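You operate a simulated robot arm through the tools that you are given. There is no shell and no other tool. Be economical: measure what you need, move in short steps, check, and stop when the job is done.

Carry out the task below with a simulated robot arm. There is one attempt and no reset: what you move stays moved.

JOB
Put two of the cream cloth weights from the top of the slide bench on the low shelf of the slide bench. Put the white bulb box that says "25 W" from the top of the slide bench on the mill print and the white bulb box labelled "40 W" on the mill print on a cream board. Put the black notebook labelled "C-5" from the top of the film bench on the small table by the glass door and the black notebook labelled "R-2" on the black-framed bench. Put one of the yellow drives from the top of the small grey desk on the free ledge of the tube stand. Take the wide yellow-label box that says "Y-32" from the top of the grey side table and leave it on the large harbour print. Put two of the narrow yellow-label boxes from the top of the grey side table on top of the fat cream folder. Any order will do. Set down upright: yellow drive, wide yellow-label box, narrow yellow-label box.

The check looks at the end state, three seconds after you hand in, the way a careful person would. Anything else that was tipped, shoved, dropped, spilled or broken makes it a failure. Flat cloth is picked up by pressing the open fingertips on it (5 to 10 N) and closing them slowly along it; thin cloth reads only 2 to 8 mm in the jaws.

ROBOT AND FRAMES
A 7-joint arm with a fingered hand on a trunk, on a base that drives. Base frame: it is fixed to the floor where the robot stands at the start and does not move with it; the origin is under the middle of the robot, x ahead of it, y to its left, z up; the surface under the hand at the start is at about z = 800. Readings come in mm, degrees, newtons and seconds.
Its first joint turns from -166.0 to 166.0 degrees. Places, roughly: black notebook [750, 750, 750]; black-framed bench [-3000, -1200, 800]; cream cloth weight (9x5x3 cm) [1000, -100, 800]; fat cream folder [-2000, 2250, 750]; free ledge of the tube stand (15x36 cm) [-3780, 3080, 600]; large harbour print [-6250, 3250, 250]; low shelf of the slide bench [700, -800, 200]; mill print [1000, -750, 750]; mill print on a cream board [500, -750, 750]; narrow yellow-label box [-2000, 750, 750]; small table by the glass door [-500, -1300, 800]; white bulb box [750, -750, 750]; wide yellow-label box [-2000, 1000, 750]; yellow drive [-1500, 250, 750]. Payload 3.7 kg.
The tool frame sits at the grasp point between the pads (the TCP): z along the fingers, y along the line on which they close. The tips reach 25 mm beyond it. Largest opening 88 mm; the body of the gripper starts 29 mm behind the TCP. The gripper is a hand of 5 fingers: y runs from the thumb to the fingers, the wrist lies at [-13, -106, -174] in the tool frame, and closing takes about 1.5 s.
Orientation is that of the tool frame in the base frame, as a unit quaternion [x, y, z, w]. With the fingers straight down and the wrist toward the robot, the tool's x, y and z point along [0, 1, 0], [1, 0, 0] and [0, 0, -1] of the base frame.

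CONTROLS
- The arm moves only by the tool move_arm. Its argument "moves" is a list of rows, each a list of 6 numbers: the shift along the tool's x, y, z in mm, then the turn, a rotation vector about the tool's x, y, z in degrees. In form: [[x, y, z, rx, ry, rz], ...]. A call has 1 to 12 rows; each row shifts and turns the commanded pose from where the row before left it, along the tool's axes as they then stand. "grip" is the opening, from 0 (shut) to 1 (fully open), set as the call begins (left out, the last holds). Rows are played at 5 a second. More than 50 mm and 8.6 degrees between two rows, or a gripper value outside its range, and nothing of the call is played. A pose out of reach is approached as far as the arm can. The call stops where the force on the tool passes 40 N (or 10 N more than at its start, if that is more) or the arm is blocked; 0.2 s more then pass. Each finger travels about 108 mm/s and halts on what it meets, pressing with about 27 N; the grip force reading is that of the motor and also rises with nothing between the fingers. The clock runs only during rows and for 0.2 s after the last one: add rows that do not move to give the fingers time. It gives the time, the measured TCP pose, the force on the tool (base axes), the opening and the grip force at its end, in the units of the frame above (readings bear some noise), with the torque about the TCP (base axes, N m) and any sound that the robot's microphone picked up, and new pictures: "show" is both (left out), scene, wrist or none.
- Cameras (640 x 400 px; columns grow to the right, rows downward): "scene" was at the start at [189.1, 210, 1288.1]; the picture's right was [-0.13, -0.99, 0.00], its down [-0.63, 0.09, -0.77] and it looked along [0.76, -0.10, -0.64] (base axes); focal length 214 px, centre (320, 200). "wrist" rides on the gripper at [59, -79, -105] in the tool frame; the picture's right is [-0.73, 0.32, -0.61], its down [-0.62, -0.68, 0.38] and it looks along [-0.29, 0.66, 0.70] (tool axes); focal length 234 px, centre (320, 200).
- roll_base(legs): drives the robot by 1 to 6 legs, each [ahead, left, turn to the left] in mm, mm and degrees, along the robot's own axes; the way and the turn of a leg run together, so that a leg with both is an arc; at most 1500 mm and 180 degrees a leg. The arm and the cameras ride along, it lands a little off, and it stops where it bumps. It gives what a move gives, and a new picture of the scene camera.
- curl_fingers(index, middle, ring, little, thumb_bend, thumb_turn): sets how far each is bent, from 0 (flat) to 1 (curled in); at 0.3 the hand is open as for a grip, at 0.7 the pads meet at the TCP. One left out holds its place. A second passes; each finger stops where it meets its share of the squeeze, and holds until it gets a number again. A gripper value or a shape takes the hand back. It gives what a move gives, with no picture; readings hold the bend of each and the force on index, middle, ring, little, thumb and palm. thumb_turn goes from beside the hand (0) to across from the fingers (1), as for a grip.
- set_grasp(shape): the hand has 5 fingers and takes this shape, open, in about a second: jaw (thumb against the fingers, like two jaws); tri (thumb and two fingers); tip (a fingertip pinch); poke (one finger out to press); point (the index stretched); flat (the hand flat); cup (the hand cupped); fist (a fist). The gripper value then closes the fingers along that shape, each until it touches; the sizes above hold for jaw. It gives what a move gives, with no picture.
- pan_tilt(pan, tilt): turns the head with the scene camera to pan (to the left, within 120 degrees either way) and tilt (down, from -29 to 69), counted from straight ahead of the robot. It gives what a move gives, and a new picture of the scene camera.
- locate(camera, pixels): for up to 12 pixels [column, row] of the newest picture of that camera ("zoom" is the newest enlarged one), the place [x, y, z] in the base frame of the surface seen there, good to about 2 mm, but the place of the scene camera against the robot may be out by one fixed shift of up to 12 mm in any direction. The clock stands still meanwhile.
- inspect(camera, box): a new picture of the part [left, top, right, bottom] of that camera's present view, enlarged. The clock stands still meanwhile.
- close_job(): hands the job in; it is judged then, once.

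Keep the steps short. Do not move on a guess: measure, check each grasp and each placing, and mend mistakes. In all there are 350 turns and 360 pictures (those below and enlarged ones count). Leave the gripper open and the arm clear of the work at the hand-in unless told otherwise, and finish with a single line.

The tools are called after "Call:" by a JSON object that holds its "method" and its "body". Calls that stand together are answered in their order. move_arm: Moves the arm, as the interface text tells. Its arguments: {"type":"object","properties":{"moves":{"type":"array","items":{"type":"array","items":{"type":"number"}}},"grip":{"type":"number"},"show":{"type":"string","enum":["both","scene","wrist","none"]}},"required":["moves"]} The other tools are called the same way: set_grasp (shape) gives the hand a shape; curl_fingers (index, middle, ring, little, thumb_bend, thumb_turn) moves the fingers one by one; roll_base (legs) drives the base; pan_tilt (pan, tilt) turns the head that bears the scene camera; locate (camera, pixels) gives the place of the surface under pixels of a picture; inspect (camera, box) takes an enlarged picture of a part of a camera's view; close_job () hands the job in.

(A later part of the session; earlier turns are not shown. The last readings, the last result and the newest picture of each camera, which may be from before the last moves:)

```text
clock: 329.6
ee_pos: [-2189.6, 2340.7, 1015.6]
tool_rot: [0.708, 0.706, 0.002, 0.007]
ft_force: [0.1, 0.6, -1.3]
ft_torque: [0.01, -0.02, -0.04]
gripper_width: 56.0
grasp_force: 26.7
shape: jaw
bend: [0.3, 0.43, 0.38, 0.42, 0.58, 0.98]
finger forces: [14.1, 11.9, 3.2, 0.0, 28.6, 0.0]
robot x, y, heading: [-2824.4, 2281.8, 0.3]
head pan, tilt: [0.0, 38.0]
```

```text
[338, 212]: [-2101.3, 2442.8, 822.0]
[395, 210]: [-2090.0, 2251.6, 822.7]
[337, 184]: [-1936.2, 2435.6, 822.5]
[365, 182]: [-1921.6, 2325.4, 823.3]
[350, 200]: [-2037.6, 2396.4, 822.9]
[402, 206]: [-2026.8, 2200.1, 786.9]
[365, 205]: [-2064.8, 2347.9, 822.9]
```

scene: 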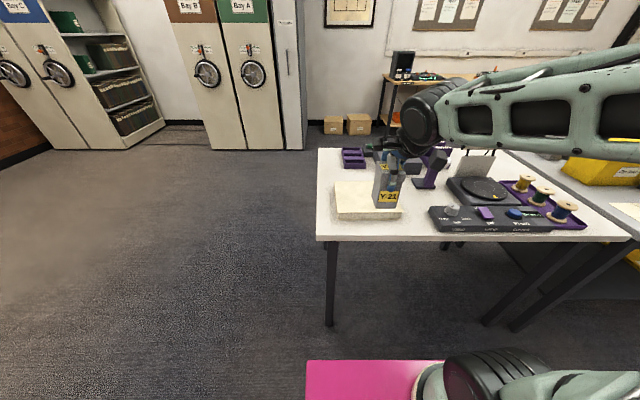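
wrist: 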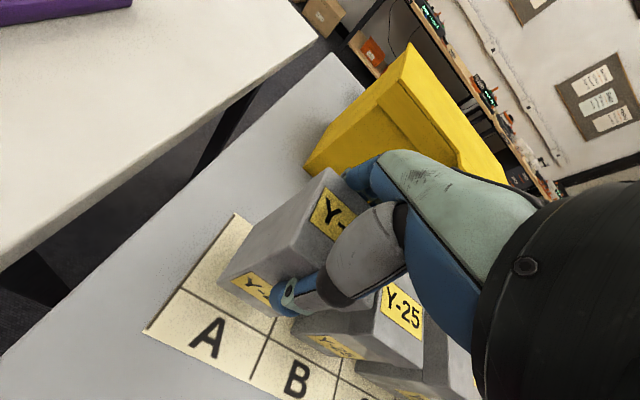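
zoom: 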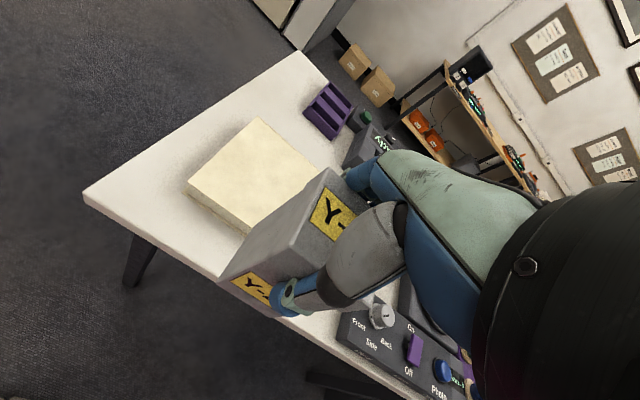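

Folder top z≈822, x -2101…-1920, y 2230…2443. Place Y-21 at (-2014,2390).

Call:
{"method": "move_arm", "body": {"moves": [[12, 44, 0, 0, 0, 0], [12, 44, 0, 0, 0, 0], [12, 44, 0, 0, 0, 0], [12, 44, 0, 0, 0, 0], [0, 0, 45, 0, 0, 0], [0, 0, 40, 0, 0, 0], [0, 0, 0, 0, 0, 0]]}}

Call:
{"method": "inspect", "body": {"camera": "scene", "box": [310, 130, 430, 230]}}

```text
clock: 331.2
ee_pos: [-2012.6, 2387.3, 932.6]
tool_rot: [0.708, 0.706, 0.002, 0.008]
ft_force: [-0.3, -0.8, -2.1]
ft_torque: [-0.02, -0.01, 0.03]
gripper_width: 56.2
grasp_force: 27.3
shape: jaw
bend: [0.3, 0.43, 0.38, 0.42, 0.58, 0.98]
finger forces: [14.2, 11.8, 3.1, 0.0, 28.6, 0.1]
robot x, y, heading: [-2823.6, 2284.1, -0.1]
head pan, tilt: [0.0, 38.0]
```

scene: 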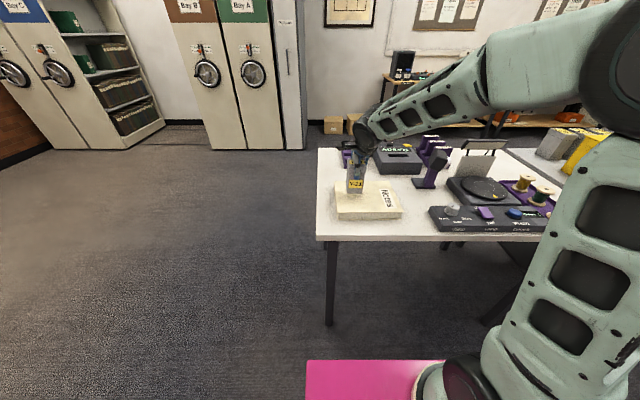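
wrist: 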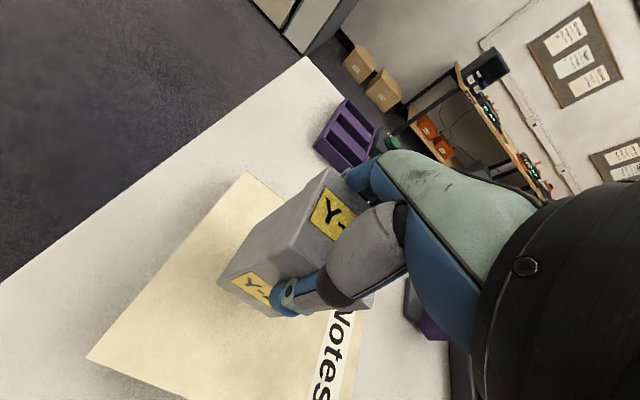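

```text
4.00 times, centred on (370, 180) of scene
```

zoom: 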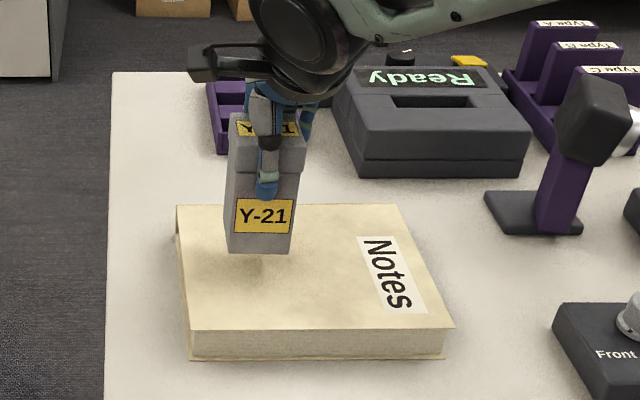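

Call:
{"method": "move_arm", "body": {"moves": [[0, -15, 10, 0, 0, 0], [0, 0, 12, 0, 0, 0], [0, 0, 4, 0, 0, 0], [0, 0, 3, 0, 0, 0], [0, 0, 0, 0, 0, 0]], "show": "none"}}

```text
clock: 332.4
ee_pos: [-2026.1, 2387.2, 902.4]
tool_rot: [0.708, 0.706, 0.003, 0.009]
ft_force: [-0.5, 1.0, 3.4]
ft_torque: [-0.04, -0.07, -0.01]
gripper_width: 55.8
grasp_force: 27.1
shape: jaw
bend: [0.3, 0.43, 0.38, 0.42, 0.58, 0.98]
finger forces: [14.1, 11.9, 3.1, 0.0, 29.2, 0.0]
robot x, y, heading: [-2824.5, 2283.1, -0.1]
head pan, tilt: [0.0, 38.0]
```

Contact beginning. 1.5 mm more, then release gently.

Call:
{"method": "move_arm", "body": {"moves": [[0, 0, 1.5, 0, 0, 0], [0, 0, 0, 0, 0, 0]], "show": "none"}}

Call:
{"method": "move_arm", "body": {"moves": [[0, 0, 0, 0, 0, 0], [0, 0, 0, 0, 0, 0], [0, 0, 0, 0, 0, 0], [0, 0, 0, 0, 0, 0], [0, 0, -10, 0, 0, 0], [0, 0, -30, 0, 0, 0], [0, 0, -40, 0, 0, 0], [0, 0, -40, 0, 0, 0], [0, -40, 0, 0, 0, 0], [0, -40, 0, 0, 0, 0], [0, -40, 0, 0, 0, 0]], "grip": 1, "show": "scene"}}

Call:
{"method": "inspect", "body": {"camera": "scene", "box": [310, 130, 430, 230]}}

```text
clock: 333.0
ee_pos: [-2027.5, 2387.5, 903.3]
tool_rot: [0.708, 0.706, 0.003, 0.008]
ft_force: [-2.7, 0.6, 14.9]
ft_torque: [-0.07, -0.25, 0.03]
gripper_width: 55.2
grasp_force: 26.9
shape: jaw
bend: [0.3, 0.43, 0.38, 0.42, 0.58, 0.98]
finger forces: [14.2, 11.8, 3.4, 0.0, 29.9, 0.0]
robot x, y, heading: [-2827.8, 2282.5, 0.1]
head pan, tilt: [0.0, 38.0]
```

```text
clock: 335.4
ee_pos: [-2149.0, 2389.2, 1018.3]
tool_rot: [0.709, 0.705, 0.003, 0.007]
ft_force: [0.2, 0.4, 0.0]
ft_torque: [-0.03, 0.01, 0.0]
gripper_width: 88.2
grasp_force: 0.0
shape: jaw
bend: [0.3, 0.3, 0.3, 0.3, 0.3, 0.97]
finger forces: [0.0, 0.0, 0.0, 0.0, 0.0, 0.0]
robot x, y, heading: [-2827.3, 2280.3, -0.2]
head pan, tilt: [0.0, 38.0]
```

scene: 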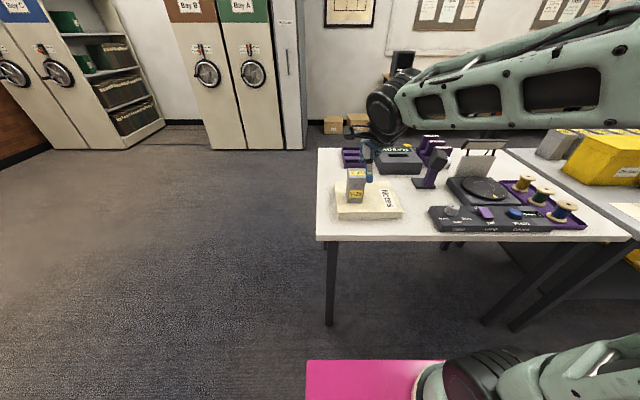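

```text
4.00 times, centred on (370, 180) of scene
```

zoom: 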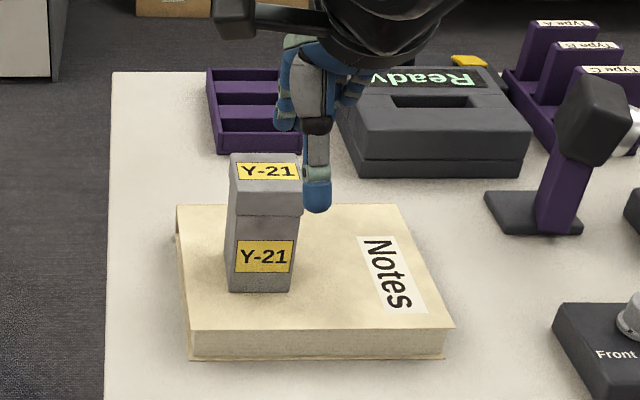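

Y-21 stands on the folder. Return for Y-25 (y≈1297).

Call:
{"method": "roll_base", "body": {"legs": [[0, -1060, 0.1]]}}

Call:
{"method": "inspect", "body": {"camera": "wrist", "box": [0, 0, 640, 400]}}

```text
clock: 340.8
ee_pos: [-2150.5, 1343.3, 1019.4]
tool_rot: [0.711, 0.703, 0.002, 0.007]
ft_force: [0.0, 0.6, -0.3]
ft_torque: [0.0, 0.05, 0.01]
gripper_width: 87.8
grasp_force: 0.0
shape: jaw
bend: [0.3, 0.3, 0.3, 0.3, 0.3, 0.97]
finger forces: [0.0, 0.0, 0.0, 0.0, 0.0, 0.0]
robot x, y, heading: [-2828.5, 1241.0, -0.4]
head pan, tilt: [0.0, 38.0]
```

scene: 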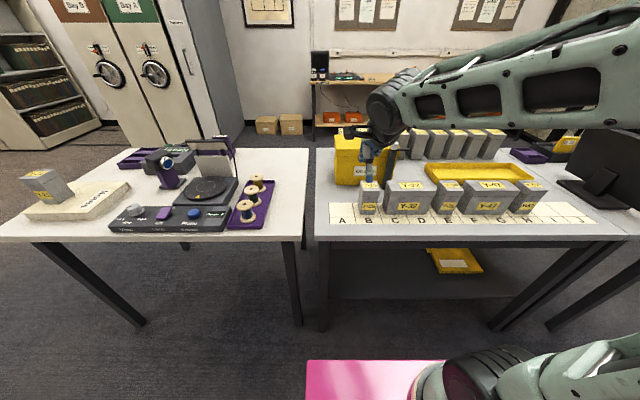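

```text
1.00 times, centred on (320, 200) of wrist (not enlarged: the box is as wide or as high as the picture)
```

zoom: 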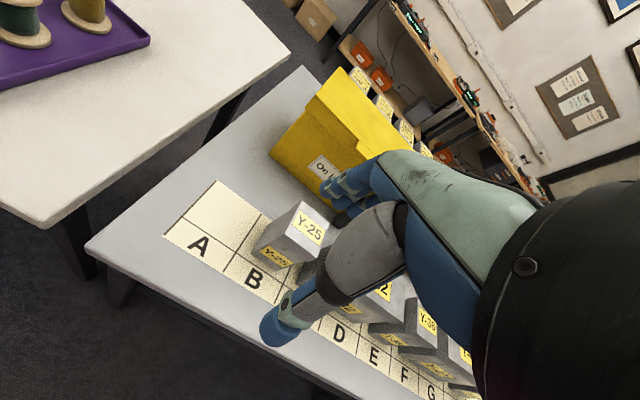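

Call:
{"method": "inspect", "body": {"camera": "wrist", "box": [240, 190, 340, 280]}}

Call:
{"method": "locate", "body": {"camera": "zoom", "pixels": [[360, 80], [350, 120], [400, 180], [300, 180], [450, 180], [400, 250], [330, 230]]}}

```text
4.44 times, centred on (290, 235) of wrist
```

zoom: 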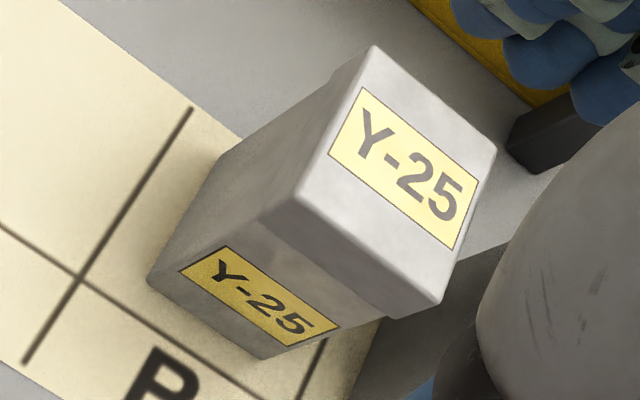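

```text
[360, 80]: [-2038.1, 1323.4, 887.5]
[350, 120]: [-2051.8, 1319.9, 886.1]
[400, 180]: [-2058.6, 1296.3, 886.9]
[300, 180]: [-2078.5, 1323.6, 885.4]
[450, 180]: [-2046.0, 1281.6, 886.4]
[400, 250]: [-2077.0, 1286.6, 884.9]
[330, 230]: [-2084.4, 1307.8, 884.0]
```

Call:
{"method": "move_arm", "body": {"moves": [[-15.3, 32, 0, 0, 0, 0], [-15.3, 32, 0, 0, 0, 0], [-15.3, 32, 0, 0, 0, 0], [0, 0, 45, 0, 0, 0], [0, 0, 45, 0, 0, 0], [0, 0, 20, 0, 0, 0], [0, 0, 0, 0, 0, 0]], "show": "wrist"}}

Call:
{"method": "inspect", "body": {"camera": "scene", "box": [320, 150, 440, 240]}}

```text
clock: 342.4
ee_pos: [-2053.8, 1295.0, 912.3]
tool_rot: [0.711, 0.703, 0.002, 0.006]
ft_force: [0.9, 0.0, 0.6]
ft_torque: [-0.01, 0.0, 0.03]
gripper_width: 88.1
grasp_force: 0.1
shape: jaw
bend: [0.3, 0.3, 0.3, 0.3, 0.3, 0.97]
finger forces: [0.1, 0.0, 0.0, 0.0, 0.0, 0.0]
robot x, y, heading: [-2823.6, 1245.3, -0.2]
head pan, tilt: [0.0, 38.0]
```

wrist: 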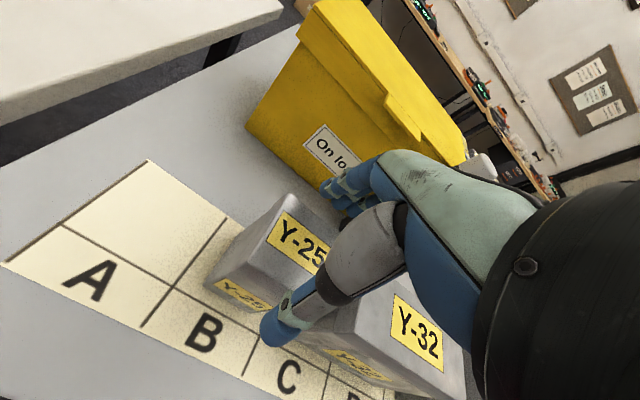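

```text
4.44 times, centred on (380, 195) of scene
```

zoom: 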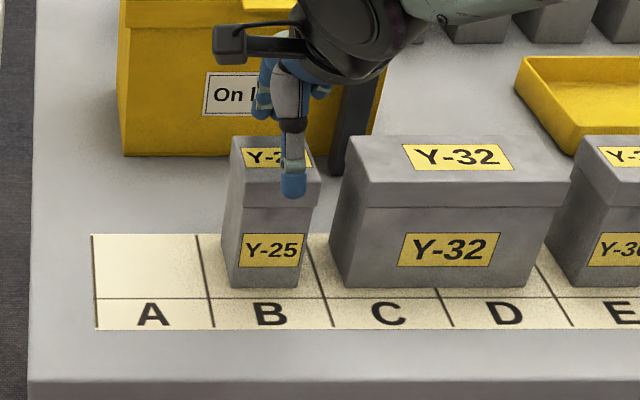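

Lined up. Shift +4 mm in y, down 45, close, lift.

Call:
{"method": "move_arm", "body": {"moves": [[4, 0, 15, 0, 0, 0], [0, 0, 18, 0, 0, 0], [0, 0, 12, 0, 0, 0], [0, 0, 0, 0, 0, 0]], "show": "none"}}

Call:
{"method": "move_arm", "body": {"moves": [[0, 0, 0, 0, 0, 0], [0, 0, 0, 0, 0, 0], [0, 0, 0, 0, 0, 0], [0, 0, 0, 0, 0, 0], [0, 0, 0, 0, 0, 0], [0, 0, 0, 0, 0, 0], [0, 0, -10, 0, 0, 0], [0, 0, -20, 0, 0, 0], [0, 0, 0, 0, 0, 0]], "grip": 0, "show": "wrist"}}

Call:
{"method": "inspect", "body": {"camera": "scene", "box": [320, 150, 440, 240]}}

```text
clock: 343.4
ee_pos: [-2052.9, 1298.5, 866.1]
tool_rot: [0.71, 0.704, 0.003, 0.008]
ft_force: [1.8, -0.4, 4.8]
ft_torque: [0.04, -0.02, -0.01]
gripper_width: 88.1
grasp_force: 0.0
shape: jaw
bend: [0.29, 0.3, 0.3, 0.3, 0.29, 0.97]
finger forces: [4.3, 0.0, 0.0, 0.0, 1.0, 0.0]
robot x, y, heading: [-2825.8, 1241.5, -0.5]
head pan, tilt: [0.0, 38.0]
```

```text
clock: 345.4
ee_pos: [-2051.8, 1299.8, 896.1]
tool_rot: [0.711, 0.703, 0.002, 0.008]
ft_force: [0.3, -0.1, -1.8]
ft_torque: [0.01, 0.02, 0.02]
gripper_width: 55.7
grasp_force: 27.3
shape: jaw
bend: [0.3, 0.43, 0.38, 0.43, 0.58, 0.98]
finger forces: [15.1, 12.2, 3.0, 0.1, 29.6, 0.1]
robot x, y, heading: [-2829.0, 1239.2, -0.5]
head pan, tilt: [0.0, 38.0]
```

wrist: 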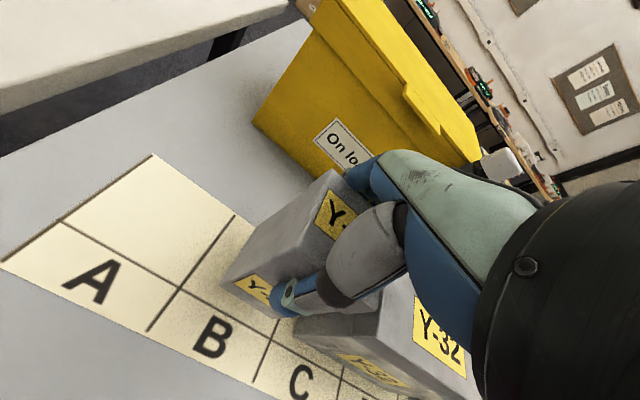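

```text
4.44 times, centred on (380, 195) of scene
```

zoom: 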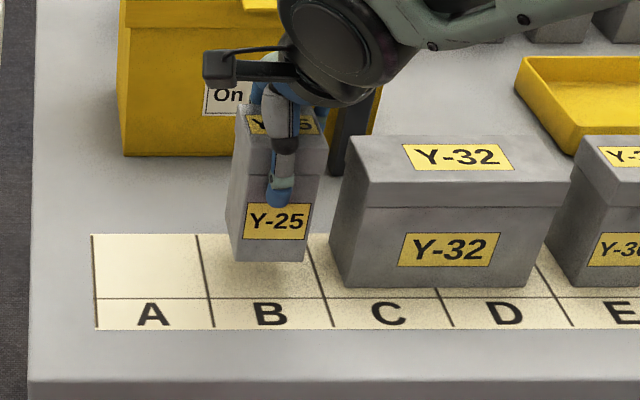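

Call:
{"method": "move_arm", "body": {"moves": [[0, 0, -40, 0, 0, 0], [0, 0, -40, 0, 0, 0], [0, 0, -40, 0, 0, 0], [0, -45, 0, 0, 0, 0], [0, -45, 0, 0, 0, 0], [0, -45, 0, 0, 0, 0], [0, 0, 0, 0, 0, 0]], "show": "none"}}

Call:
{"method": "roll_base", "body": {"legs": [[0, 985, 0.5]]}}

Call:
{"method": "inspect", "body": {"camera": "wrist", "box": [0, 0, 640, 400]}}

```text
clock: 347.0
ee_pos: [-2191.4, 1303.6, 1013.9]
tool_rot: [0.711, 0.703, 0.002, 0.007]
ft_force: [-0.1, -0.3, -2.7]
ft_torque: [0.0, 0.02, -0.03]
gripper_width: 55.4
grasp_force: 26.8
shape: jaw
bend: [0.3, 0.44, 0.38, 0.43, 0.58, 0.98]
finger forces: [14.8, 12.1, 3.2, 0.2, 29.5, 0.1]
robot x, y, heading: [-2826.6, 1239.9, -0.5]
head pan, tilt: [0.0, 38.0]
```

```text
clock: 352.1
ee_pos: [-2186.1, 2282.8, 1012.9]
tool_rot: [0.71, 0.704, 0.002, 0.007]
ft_force: [0.3, -0.2, -2.2]
ft_torque: [0.02, 0.03, 0.0]
gripper_width: 55.2
grasp_force: 27.0
shape: jaw
bend: [0.3, 0.44, 0.38, 0.43, 0.58, 0.98]
finger forces: [14.7, 12.1, 3.1, 0.2, 29.5, 0.0]
robot x, y, heading: [-2821.0, 2220.0, -0.3]
head pan, tilt: [0.0, 38.0]
```

scene: 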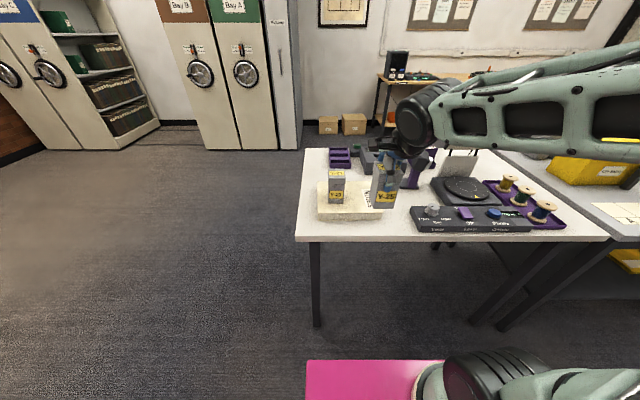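

```text
1.00 times, centred on (320, 200) of wrist (not enlarged: the box is as wide or as high as the picture)
```

zoom: 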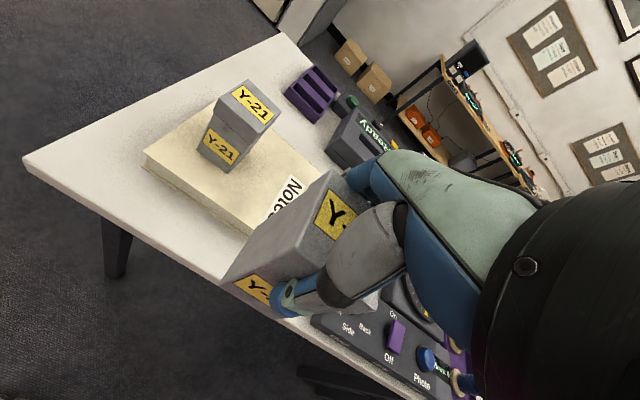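

Call:
{"method": "locate", "body": {"camera": "wrist", "pixels": [[246, 83], [278, 104], [266, 135], [220, 105], [148, 155], [245, 230], [195, 115], [320, 205], [290, 210]]}}

```text
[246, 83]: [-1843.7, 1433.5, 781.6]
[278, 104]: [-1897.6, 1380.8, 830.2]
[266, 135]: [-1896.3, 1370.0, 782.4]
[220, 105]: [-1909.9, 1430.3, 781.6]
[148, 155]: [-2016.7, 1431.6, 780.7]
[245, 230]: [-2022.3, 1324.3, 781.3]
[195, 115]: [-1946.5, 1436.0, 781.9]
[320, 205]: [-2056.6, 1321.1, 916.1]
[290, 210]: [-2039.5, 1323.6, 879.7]
```

Call:
{"method": "locate", "body": {"camera": "zoom", "pixels": [[246, 85], [276, 105], [264, 133], [222, 107], [148, 157], [245, 230], [280, 185], [230, 215]]}}

```text
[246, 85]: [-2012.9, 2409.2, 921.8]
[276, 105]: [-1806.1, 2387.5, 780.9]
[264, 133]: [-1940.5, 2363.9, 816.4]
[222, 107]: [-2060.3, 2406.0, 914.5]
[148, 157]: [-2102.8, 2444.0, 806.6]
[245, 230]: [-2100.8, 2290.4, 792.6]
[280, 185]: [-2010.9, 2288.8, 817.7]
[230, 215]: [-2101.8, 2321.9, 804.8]
```

Call:
{"method": "move_arm", "body": {"moves": [[3.5, 39, 0, 0, 0, 0], [3.5, 39, 0, 0, 0, 0], [3.5, 39, 0, 0, 0, 0], [3.5, 39, 0, 0, 0, 0], [0, 0, 45, 0, 0, 0], [0, 0, 45, 0, 0, 0], [0, 0, 0, 0, 0, 0]], "show": "wrist"}}

Call:
{"method": "inspect", "body": {"camera": "scene", "box": [290, 130, 410, 230]}}

```text
clock: 353.7
ee_pos: [-2029.3, 2294.2, 924.1]
tool_rot: [0.71, 0.704, 0.002, 0.008]
ft_force: [-0.3, 0.5, -1.0]
ft_torque: [0.04, -0.01, 0.0]
gripper_width: 55.7
grasp_force: 27.1
shape: jaw
bend: [0.3, 0.44, 0.38, 0.43, 0.58, 0.98]
finger forces: [14.7, 12.0, 3.1, 0.2, 29.2, 0.1]
robot x, y, heading: [-2824.9, 2214.7, 0.1]
head pan, tilt: [0.0, 38.0]
```

wrist: 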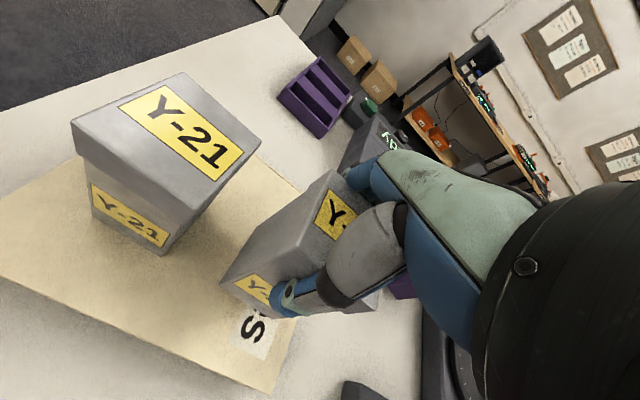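

```text
4.00 times, centred on (350, 180) of scene
```

zoom: 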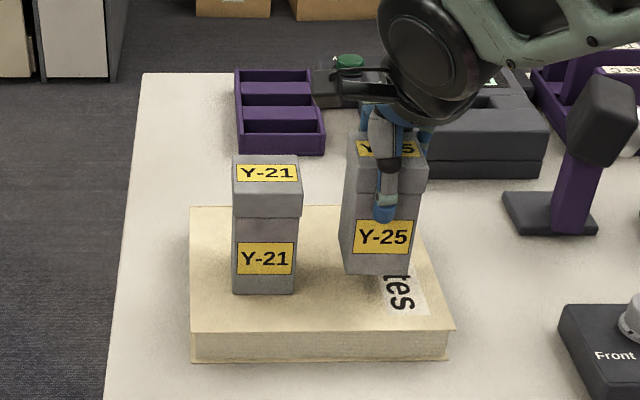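

Call:
{"method": "move_arm", "body": {"moves": [[4, 0, 10, 0, 0, 0], [0, 0, 6, 0, 0, 0], [0, 0, 3, 0, 0, 0], [0, 0, 2, 0, 0, 0], [0, 0, 0, 0, 0, 0]], "show": "none"}}

```text
clock: 354.9
ee_pos: [-2030.5, 2298.6, 903.6]
tool_rot: [0.71, 0.704, 0.003, 0.007]
ft_force: [0.3, 0.2, -3.1]
ft_torque: [0.05, 0.01, -0.02]
gripper_width: 55.0
grasp_force: 27.0
shape: jaw
bend: [0.3, 0.44, 0.38, 0.43, 0.58, 0.98]
finger forces: [14.7, 12.0, 3.1, 0.2, 29.2, 0.0]
robot x, y, heading: [-2822.3, 2222.2, 0.1]
head pan, tilt: [0.0, 38.0]
```

Call:
{"method": "move_arm", "body": {"moves": [[0, 0, 1.5, 0, 0, 0], [0, 0, 1.5, 0, 0, 0], [0, 0, 0, 0, 0, 0]], "show": "none"}}

```text
clock: 355.7
ee_pos: [-2028.5, 2298.3, 902.6]
tool_rot: [0.709, 0.705, 0.004, 0.008]
ft_force: [-0.9, 0.8, 7.4]
ft_torque: [-0.03, -0.24, -0.05]
gripper_width: 55.0
grasp_force: 26.7
shape: jaw
bend: [0.3, 0.44, 0.38, 0.43, 0.58, 0.98]
finger forces: [15.1, 12.0, 3.3, 0.2, 30.3, 0.0]
robot x, y, heading: [-2826.2, 2219.3, -0.3]
head pan, tilt: [0.0, 38.0]
```

Contact. Release, rise and withdraw.

Call:
{"method": "move_arm", "body": {"moves": [[0, 0, 0, 0, 0, 0], [0, 0, 0, 0, 0, 0], [0, 0, 0, 0, 0, 0], [0, 0, 0, 0, 0, 0], [0, 0, -10, 0, 0, 0], [0, 0, -30, 0, 0, 0], [0, 0, -40, 0, 0, 0], [0, 0, -40, 0, 0, 0], [0, -40, 0, 0, 0, 0], [0, -40, 0, 0, 0, 0], [0, -40, 0, 0, 0, 0]], "grip": 1, "show": "none"}}

Call:
{"method": "inspect", "body": {"camera": "scene", "box": [290, 130, 410, 230]}}

Call:
{"method": "roll_base", "body": {"legs": [[0, -1060, 0.1]]}}

```text
clock: 358.1
ee_pos: [-2152.2, 2299.4, 1018.8]
tool_rot: [0.71, 0.704, 0.002, 0.008]
ft_force: [-0.1, -0.5, -0.3]
ft_torque: [0.02, 0.01, 0.0]
gripper_width: 88.1
grasp_force: 0.1
shape: jaw
bend: [0.3, 0.3, 0.3, 0.3, 0.3, 0.97]
finger forces: [0.1, 0.0, 0.1, 0.1, 0.0, 0.0]
robot x, y, heading: [-2823.3, 2221.5, -0.3]
head pan, tilt: [0.0, 38.0]
```

```text
4.00 times, centred on (350, 180) of scene
```

zoom: 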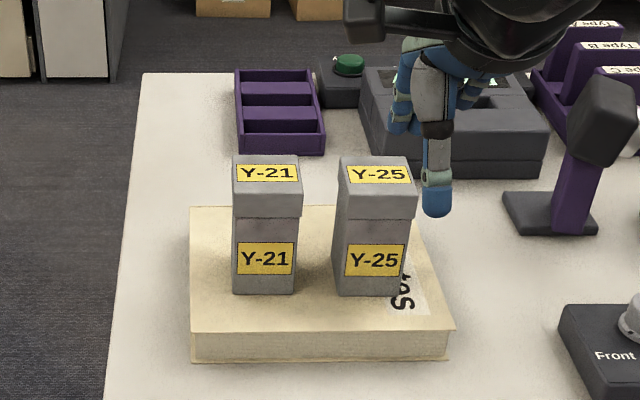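

```text
clock: 363.6
ee_pos: [-2161.4, 1207.7, 1020.1]
tool_rot: [0.714, 0.7, 0.001, 0.008]
ft_force: [-0.5, -0.2, -0.1]
ft_torque: [0.03, -0.02, 0.04]
gripper_width: 87.9
grasp_force: 0.1
shape: jaw
bend: [0.3, 0.3, 0.3, 0.3, 0.3, 0.97]
finger forces: [0.1, 0.0, 0.0, 0.0, 0.1, 0.1]
robot x, y, heading: [-2834.3, 1136.6, -0.9]
head pan, tilt: [0.0, 38.0]
```

scene: 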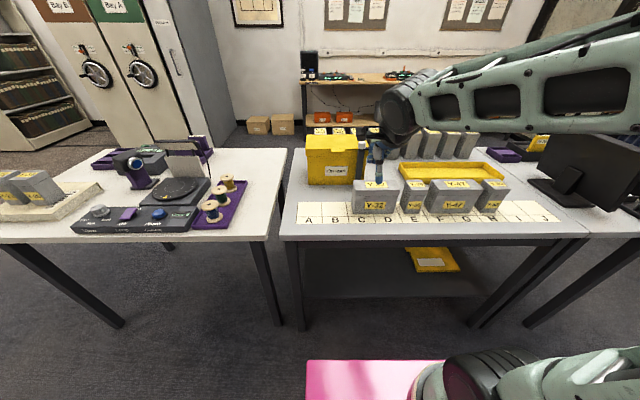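

Both stand on the folder. Now Y-32; wrist view.

Call:
{"method": "inspect", "body": {"camera": "wrist", "box": [160, 130, 360, 330]}}

```text
2.00 times, centred on (260, 230) of wrist
```

zoom: 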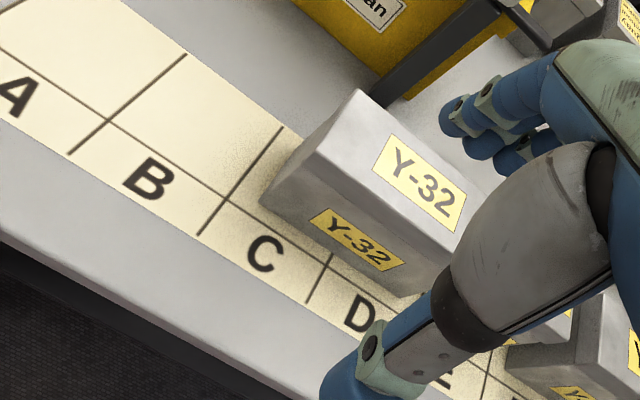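

Call:
{"method": "locate", "body": {"camera": "zoom", "pixels": [[360, 92], [318, 150], [440, 245], [480, 185], [400, 180], [425, 100], [350, 270], [400, 295]]}}

```text
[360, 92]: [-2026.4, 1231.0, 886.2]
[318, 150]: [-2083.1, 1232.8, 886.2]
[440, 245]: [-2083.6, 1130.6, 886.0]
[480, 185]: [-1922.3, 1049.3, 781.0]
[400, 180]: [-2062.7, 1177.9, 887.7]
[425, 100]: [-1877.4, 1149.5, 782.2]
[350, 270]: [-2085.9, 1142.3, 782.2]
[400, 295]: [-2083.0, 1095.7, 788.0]
```

Call:
{"method": "move_arm", "body": {"moves": [[-15, 35.5, 0, 0, 0, -1], [-15, 35.5, 0, 0, 0, 0], [-15, 35.5, 0, 0, 0, 0], [0, 0, 45, 0, 0, 0], [0, 0, 45, 0, 0, 0], [0, 0, 20, 0, 0, 0], [0, 0, 0, 0, 0, 0]], "show": "wrist"}}

Call:
{"method": "inspect", "body": {"camera": "scene", "box": [320, 130, 440, 220]}}

```text
clock: 365.2
ee_pos: [-2051.6, 1160.8, 910.4]
tool_rot: [0.708, 0.706, 0.003, 0.008]
ft_force: [0.7, 0.1, 0.2]
ft_torque: [0.01, 0.02, -0.02]
gripper_width: 88.1
grasp_force: 0.1
shape: jaw
bend: [0.3, 0.3, 0.3, 0.3, 0.3, 0.97]
finger forces: [0.0, 0.1, 0.1, 0.0, 0.1, 0.1]
robot x, y, heading: [-2834.0, 1136.7, -0.9]
head pan, tilt: [0.0, 38.0]
```

wrist: 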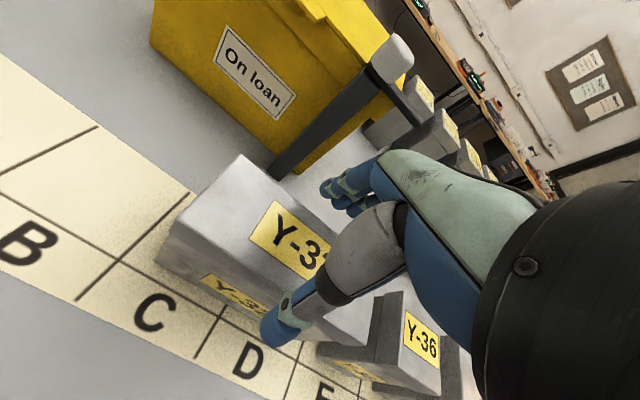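

```text
4.44 times, centred on (380, 175) of scene
```

zoom: 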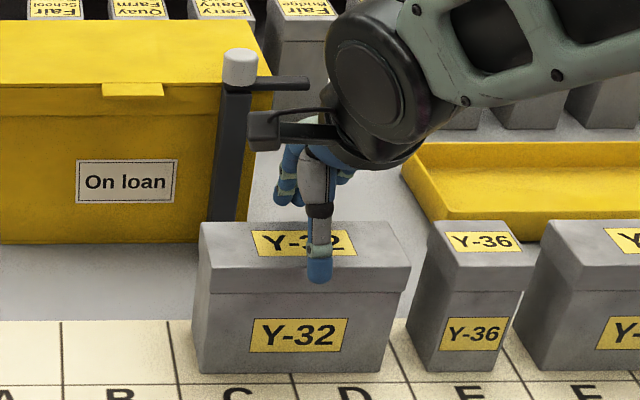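

Call:
{"method": "move_arm", "body": {"moves": [[0, -2, 15, 0, 0, 0], [0, 0, 18, 0, 0, 0], [0, 0, 11, 0, 0, 0], [0, 0, 0, 0, 0, 0]], "show": "none"}}

Call:
{"method": "move_arm", "body": {"moves": [[0, 0, 0, 0, 0, 0], [0, 0, 0, 0, 0, 0], [0, 0, 0, 0, 0, 0], [0, 0, 0, 0, 0, 0], [0, 0, 0, 0, 0, 0], [0, 0, 0, 0, 0, 0], [0, 0, -10, 0, 0, 0], [0, 0, -20, 0, 0, 0], [0, 0, 0, 0, 0, 0]], "grip": 0, "show": "wrist"}}

Call:
{"method": "inspect", "body": {"camera": "scene", "box": [320, 130, 440, 220]}}

```text
clock: 366.2
ee_pos: [-2052.7, 1161.5, 867.0]
tool_rot: [0.707, 0.707, 0.003, 0.008]
ft_force: [4.7, -0.3, 7.3]
ft_torque: [-0.01, -0.13, -0.01]
gripper_width: 88.2
grasp_force: 0.1
shape: jaw
bend: [0.28, 0.3, 0.3, 0.3, 0.3, 0.97]
finger forces: [6.1, 0.0, 0.0, 0.9, 0.1, 0.1]
robot x, y, heading: [-2832.2, 1133.9, -0.7]
head pan, tilt: [0.0, 38.0]
```

```text
clock: 368.2
ee_pos: [-2055.0, 1161.4, 897.1]
tool_rot: [0.708, 0.706, 0.001, 0.007]
ft_force: [0.0, -0.3, -3.9]
ft_torque: [-0.01, 0.0, 0.0]
gripper_width: 59.0
grasp_force: 26.7
shape: jaw
bend: [0.34, 0.41, 0.37, 0.31, 0.64, 1.0]
finger forces: [23.8, 6.9, 1.0, 2.3, 32.5, 0.1]
robot x, y, heading: [-2829.3, 1134.0, -1.1]
head pan, tilt: [0.0, 38.0]
```

wrist: 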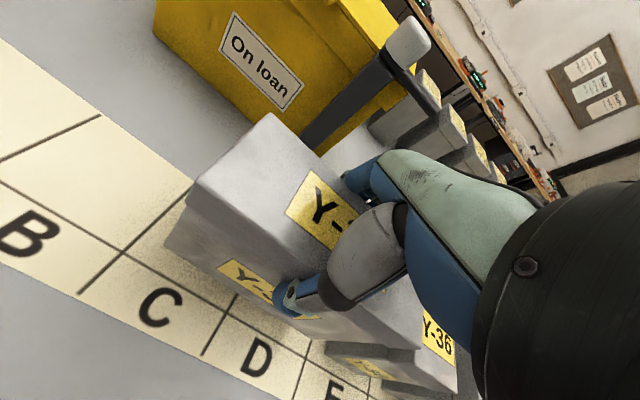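

```text
4.44 times, centred on (380, 175) of scene
```

zoom: 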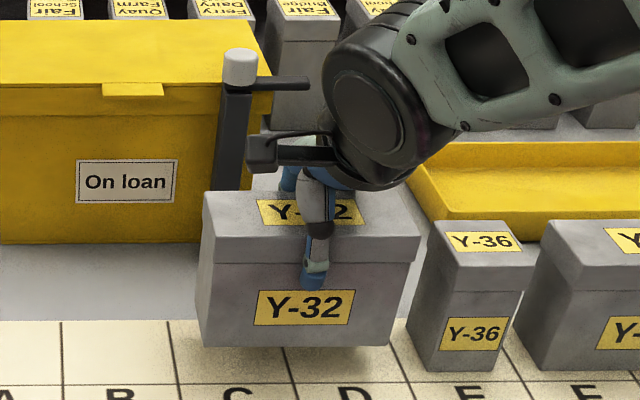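

Y-32 held level. Raise, retract, back off, turn toward the harbour print and look.

Call:
{"method": "move_arm", "body": {"moves": [[0, 0, -40, 0, 0, 0], [0, 0, -40, 0, 0, 0], [0, 0, -40, 0, 0, 0], [0, -45, 0, 0, 0, 0], [0, -45, 0, 0, 0, 0], [0, -45, 0, 0, 0, 0], [0, 0, 0, 0, 0, 0]], "show": "none"}}

Call:
{"method": "roll_base", "body": {"legs": [[-300, 0, 0], [0, 0, 150]]}}

Call:
{"method": "pan_tilt", "body": {"pan": 10, "tilt": 20}}

```text
clock: 369.8
ee_pos: [-2191.4, 1161.0, 1016.2]
tool_rot: [0.707, 0.707, 0.002, 0.008]
ft_force: [0.0, 0.3, -5.1]
ft_torque: [0.0, 0.01, 0.02]
gripper_width: 59.1
grasp_force: 27.5
shape: jaw
bend: [0.35, 0.41, 0.37, 0.31, 0.64, 1.0]
finger forces: [23.9, 7.0, 1.1, 2.4, 32.9, 0.0]
robot x, y, heading: [-2833.3, 1134.4, -1.1]
head pan, tilt: [0.0, 38.0]
```

```text
clock: 378.1
ee_pos: [-3715.4, 1404.5, 1016.8]
tool_rot: [-0.523, 0.852, 0.009, 0.001]
ft_force: [-0.2, -0.1, -4.2]
ft_torque: [0.0, 0.01, 0.01]
gripper_width: 58.5
grasp_force: 26.7
shape: jaw
bend: [0.36, 0.41, 0.37, 0.32, 0.64, 1.0]
finger forces: [21.6, 6.4, 0.5, 2.3, 29.4, 0.0]
robot x, y, heading: [-3128.6, 1137.7, 152.4]
head pan, tilt: [0.0, 38.0]
```

scene: 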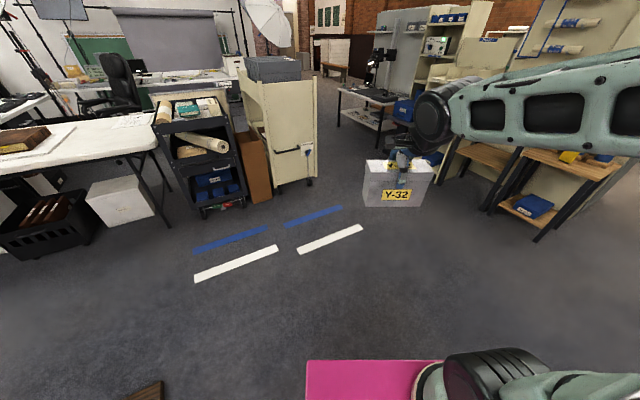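

```text
clock: 379.0
ee_pos: [-3715.7, 1404.8, 1016.9]
tool_rot: [-0.521, 0.853, 0.008, -0.001]
ft_force: [0.8, 0.7, -5.1]
ft_torque: [-0.01, -0.02, 0.02]
gripper_width: 58.3
grasp_force: 27.6
shape: jaw
bend: [0.36, 0.41, 0.37, 0.32, 0.64, 1.0]
finger forces: [21.6, 6.4, 0.6, 2.3, 29.6, 0.0]
robot x, y, heading: [-3129.7, 1135.1, 152.1]
head pan, tilt: [10.0, 20.0]
```

scene: 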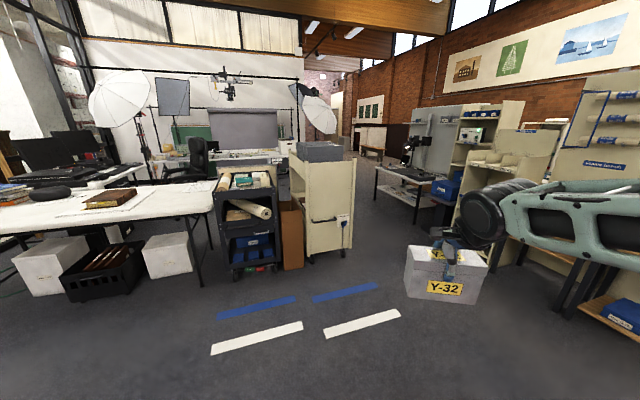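

Call:
{"method": "locate", "body": {"camera": "scene", "pixels": [[410, 180], [400, 205], [375, 150], [385, 135], [345, 250], [290, 265], [320, 160], [420, 215], [440, 185], [360, 160], [365, 145], [255, 265]]}}

Call:
{"method": "inspect", "body": {"camera": "scene", "box": [340, 100, 460, 230]}}

```text
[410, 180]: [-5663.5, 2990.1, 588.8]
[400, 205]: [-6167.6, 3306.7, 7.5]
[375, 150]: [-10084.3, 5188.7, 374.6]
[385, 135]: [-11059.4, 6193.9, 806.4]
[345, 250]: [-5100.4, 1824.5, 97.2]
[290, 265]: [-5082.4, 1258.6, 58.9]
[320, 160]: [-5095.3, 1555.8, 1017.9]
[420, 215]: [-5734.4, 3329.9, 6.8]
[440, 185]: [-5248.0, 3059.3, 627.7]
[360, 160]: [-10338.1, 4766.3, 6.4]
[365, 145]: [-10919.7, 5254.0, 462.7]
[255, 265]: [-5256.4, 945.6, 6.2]
```

```text
3.08 times, centred on (400, 165) of scene
```

zoom: 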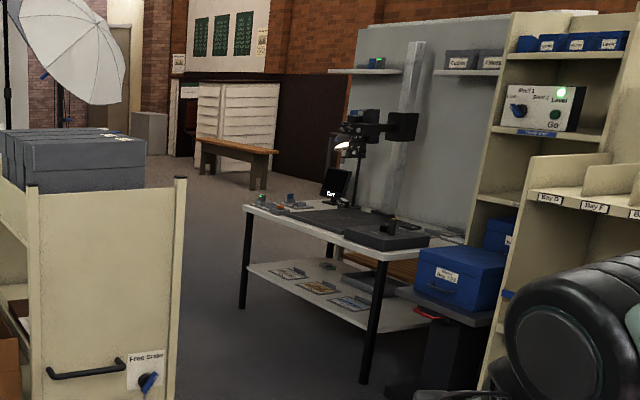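

The large prints lie on the low shelf (z≈250) of the copy-stand table. Drive: heading 180, strafe right to y≈2300, then forward along the aisle.

Call:
{"method": "roll_base", "body": {"legs": [[0, 0, 27.8], [0, -1180, 0], [1400, 0, 0]]}}

Call:
{"method": "pan_tilt", "body": {"pan": -20, "tilt": 25}}

```text
clock: 392.9
ee_pos: [-5167.7, 2258.9, 1016.9]
tool_rot: [0.717, -0.697, -0.009, 0.002]
ft_force: [0.1, -0.1, -5.2]
ft_torque: [-0.02, 0.03, -0.01]
gripper_width: 58.6
grasp_force: 26.6
shape: jaw
bend: [0.36, 0.41, 0.37, 0.32, 0.64, 1.0]
finger forces: [21.2, 6.4, 0.6, 2.4, 29.2, 0.0]
robot x, y, heading: [-4531.8, 2307.0, -179.1]
head pan, tilt: [10.0, 20.0]
```

scene: 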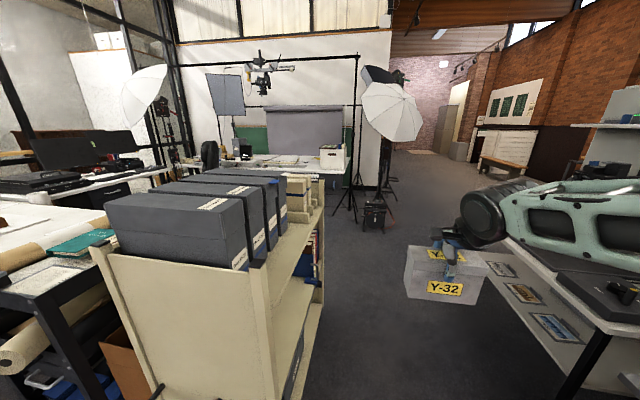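

```text
clock: 393.8
ee_pos: [-5167.3, 2257.9, 1016.4]
tool_rot: [0.716, -0.698, -0.009, 0.002]
ft_force: [0.1, -0.4, -3.9]
ft_torque: [0.01, 0.0, 0.0]
gripper_width: 58.7
grasp_force: 27.2
shape: jaw
bend: [0.36, 0.41, 0.37, 0.32, 0.64, 1.0]
finger forces: [21.3, 6.4, 0.5, 2.4, 29.4, 0.0]
robot x, y, heading: [-4525.4, 2303.3, -179.2]
head pan, tilt: [-20.0, 25.0]
```

scene: 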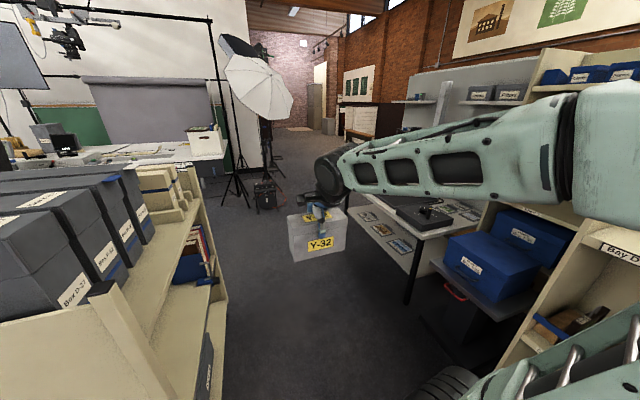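

Call:
{"method": "locate", "body": {"camera": "scene", "pixels": [[225, 290], [410, 240], [412, 300], [365, 215], [380, 230], [400, 247], [350, 210], [345, 195], [225, 255], [440, 290], [270, 190], [370, 225]]}}

Call:
{"method": "inspect", "body": {"camera": "scene", "box": [330, 170, 470, 310]}}

```text
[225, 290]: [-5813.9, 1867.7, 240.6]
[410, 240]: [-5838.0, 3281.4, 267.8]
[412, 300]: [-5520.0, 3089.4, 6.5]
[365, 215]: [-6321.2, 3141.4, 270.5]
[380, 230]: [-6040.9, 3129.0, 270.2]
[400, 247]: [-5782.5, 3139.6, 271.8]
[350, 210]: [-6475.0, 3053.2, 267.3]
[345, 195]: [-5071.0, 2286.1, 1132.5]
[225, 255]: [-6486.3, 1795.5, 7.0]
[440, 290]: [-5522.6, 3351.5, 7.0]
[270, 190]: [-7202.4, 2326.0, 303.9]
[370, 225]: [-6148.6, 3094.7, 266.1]
```

```text
2.86 times, centred on (400, 240) of scene
```

zoom: 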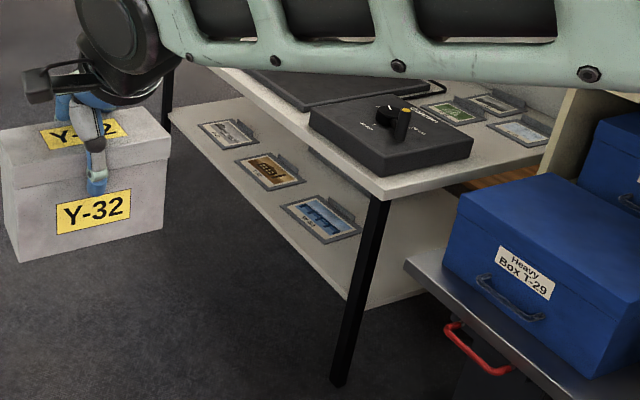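

Three prints on the shelf (z≈268, y≈3140). Drive forward and face the table to identify the harbour one.

Call:
{"method": "roll_base", "body": {"legs": [[1450, 0, -0.8], [0, 0, -90]]}}

Call:
{"method": "pan_tilt", "body": {"pan": 0, "tilt": 45}}

```text
clock: 404.9
ee_pos: [-6026.2, 2933.0, 1016.5]
tool_rot: [-0.009, 1.0, 0.007, 0.005]
ft_force: [-0.8, -0.3, -4.3]
ft_torque: [0.01, 0.0, -0.01]
gripper_width: 58.4
grasp_force: 27.3
shape: jaw
bend: [0.37, 0.41, 0.37, 0.32, 0.65, 0.99]
finger forces: [20.4, 6.2, 0.6, 2.4, 28.6, 0.0]
robot x, y, heading: [-5986.3, 2292.5, 90.4]
head pan, tilt: [-20.0, 25.0]
```

scene: 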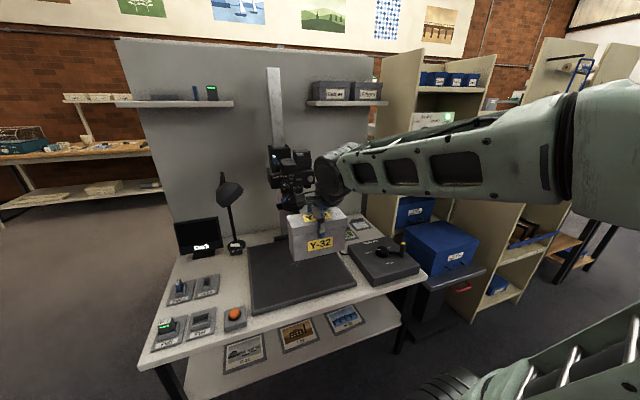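

```text
clock: 405.7
ee_pos: [-6025.1, 2932.4, 1016.0]
tool_rot: [-0.009, 1.0, 0.006, 0.005]
ft_force: [-0.6, -0.3, -4.1]
ft_torque: [0.01, -0.02, 0.0]
gripper_width: 58.6
grasp_force: 26.8
shape: jaw
bend: [0.37, 0.41, 0.37, 0.32, 0.65, 0.99]
finger forces: [20.6, 6.2, 0.6, 2.4, 28.6, 0.0]
robot x, y, heading: [-5981.0, 2292.0, 90.7]
head pan, tilt: [0.0, 45.0]
```

scene: 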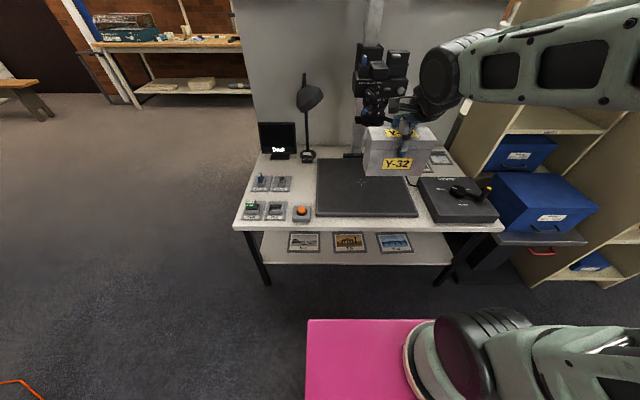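

Call:
{"method": "inspect", "body": {"camera": "scene", "box": [275, 220, 425, 270]}}

Call:
{"method": "inspect", "body": {"camera": "scene", "box": [390, 130, 510, 230]}}

Call:
{"method": "locate", "body": {"camera": "scene", "pixels": [[288, 250], [318, 250], [292, 235], [305, 243], [350, 243], [395, 243], [305, 260], [320, 262], [262, 245], [240, 222], [500, 225], [300, 225]]}}

```text
4.27 times, centred on (350, 245) of scene
```

zoom: 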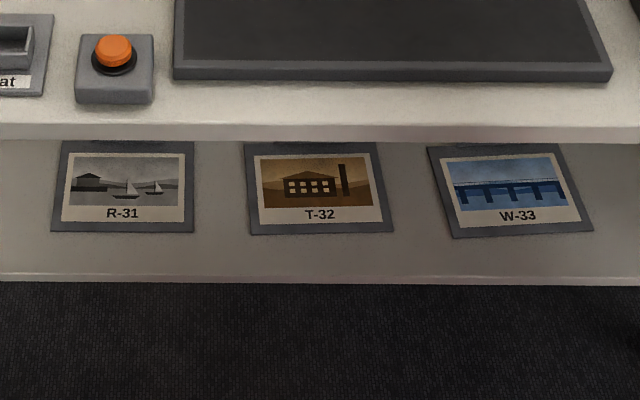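

```text
4.00 times, centred on (450, 180) of scene
```

zoom: 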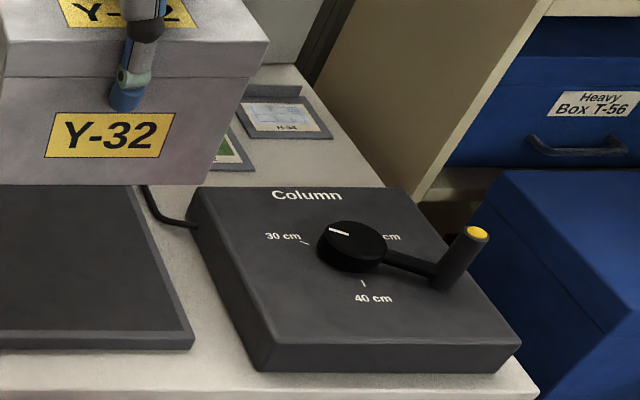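

```text
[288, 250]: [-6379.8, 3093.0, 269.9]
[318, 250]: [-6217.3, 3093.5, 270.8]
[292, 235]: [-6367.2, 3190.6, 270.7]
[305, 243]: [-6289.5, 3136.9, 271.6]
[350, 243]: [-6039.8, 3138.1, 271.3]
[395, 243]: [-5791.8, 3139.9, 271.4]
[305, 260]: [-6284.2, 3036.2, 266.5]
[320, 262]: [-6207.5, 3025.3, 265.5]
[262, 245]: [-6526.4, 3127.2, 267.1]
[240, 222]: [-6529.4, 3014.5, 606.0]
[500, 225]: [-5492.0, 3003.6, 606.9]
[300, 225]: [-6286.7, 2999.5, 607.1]
```

R-31 (sailboats) is the harbour print, frame x -6380…-6217, front y≈3093, on the shelf z≈268 under a tabletop (edge y≈3000). Check tabletop underside, and reposition the base.

Call:
{"method": "locate", "body": {"camera": "scene", "pixels": [[300, 228], [300, 230], [300, 231], [300, 232], [300, 234], [350, 230], [340, 233], [303, 252]]}}

Call:
{"method": "roll_base", "body": {"legs": [[-160, 0, -0.7], [0, 320, 0]]}}

```text
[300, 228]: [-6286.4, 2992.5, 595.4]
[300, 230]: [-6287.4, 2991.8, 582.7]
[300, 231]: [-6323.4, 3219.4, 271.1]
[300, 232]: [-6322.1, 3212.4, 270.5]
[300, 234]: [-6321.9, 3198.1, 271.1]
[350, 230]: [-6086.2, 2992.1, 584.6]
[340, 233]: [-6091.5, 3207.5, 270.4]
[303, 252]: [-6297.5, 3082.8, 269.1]
```

```text
clock: 407.1
ee_pos: [-6079.1, 2873.6, 1015.1]
tool_rot: [-0.047, 0.999, 0.005, 0.004]
ft_force: [-0.6, 0.2, -5.2]
ft_torque: [-0.01, 0.0, -0.01]
gripper_width: 58.2
grasp_force: 26.9
shape: jaw
bend: [0.37, 0.42, 0.37, 0.32, 0.65, 0.99]
finger forces: [21.3, 7.1, 0.6, 2.5, 30.3, 0.0]
robot x, y, heading: [-5990.2, 2241.1, 94.5]
head pan, tilt: [0.0, 45.0]
stopped in leg 1: the robot was blocked; the commanded pose is now the measured one
```

scene: 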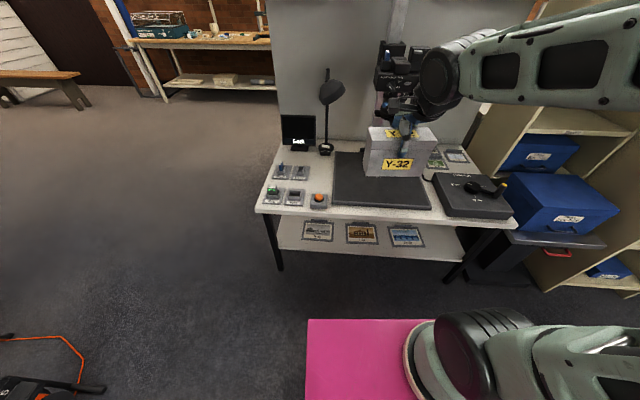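

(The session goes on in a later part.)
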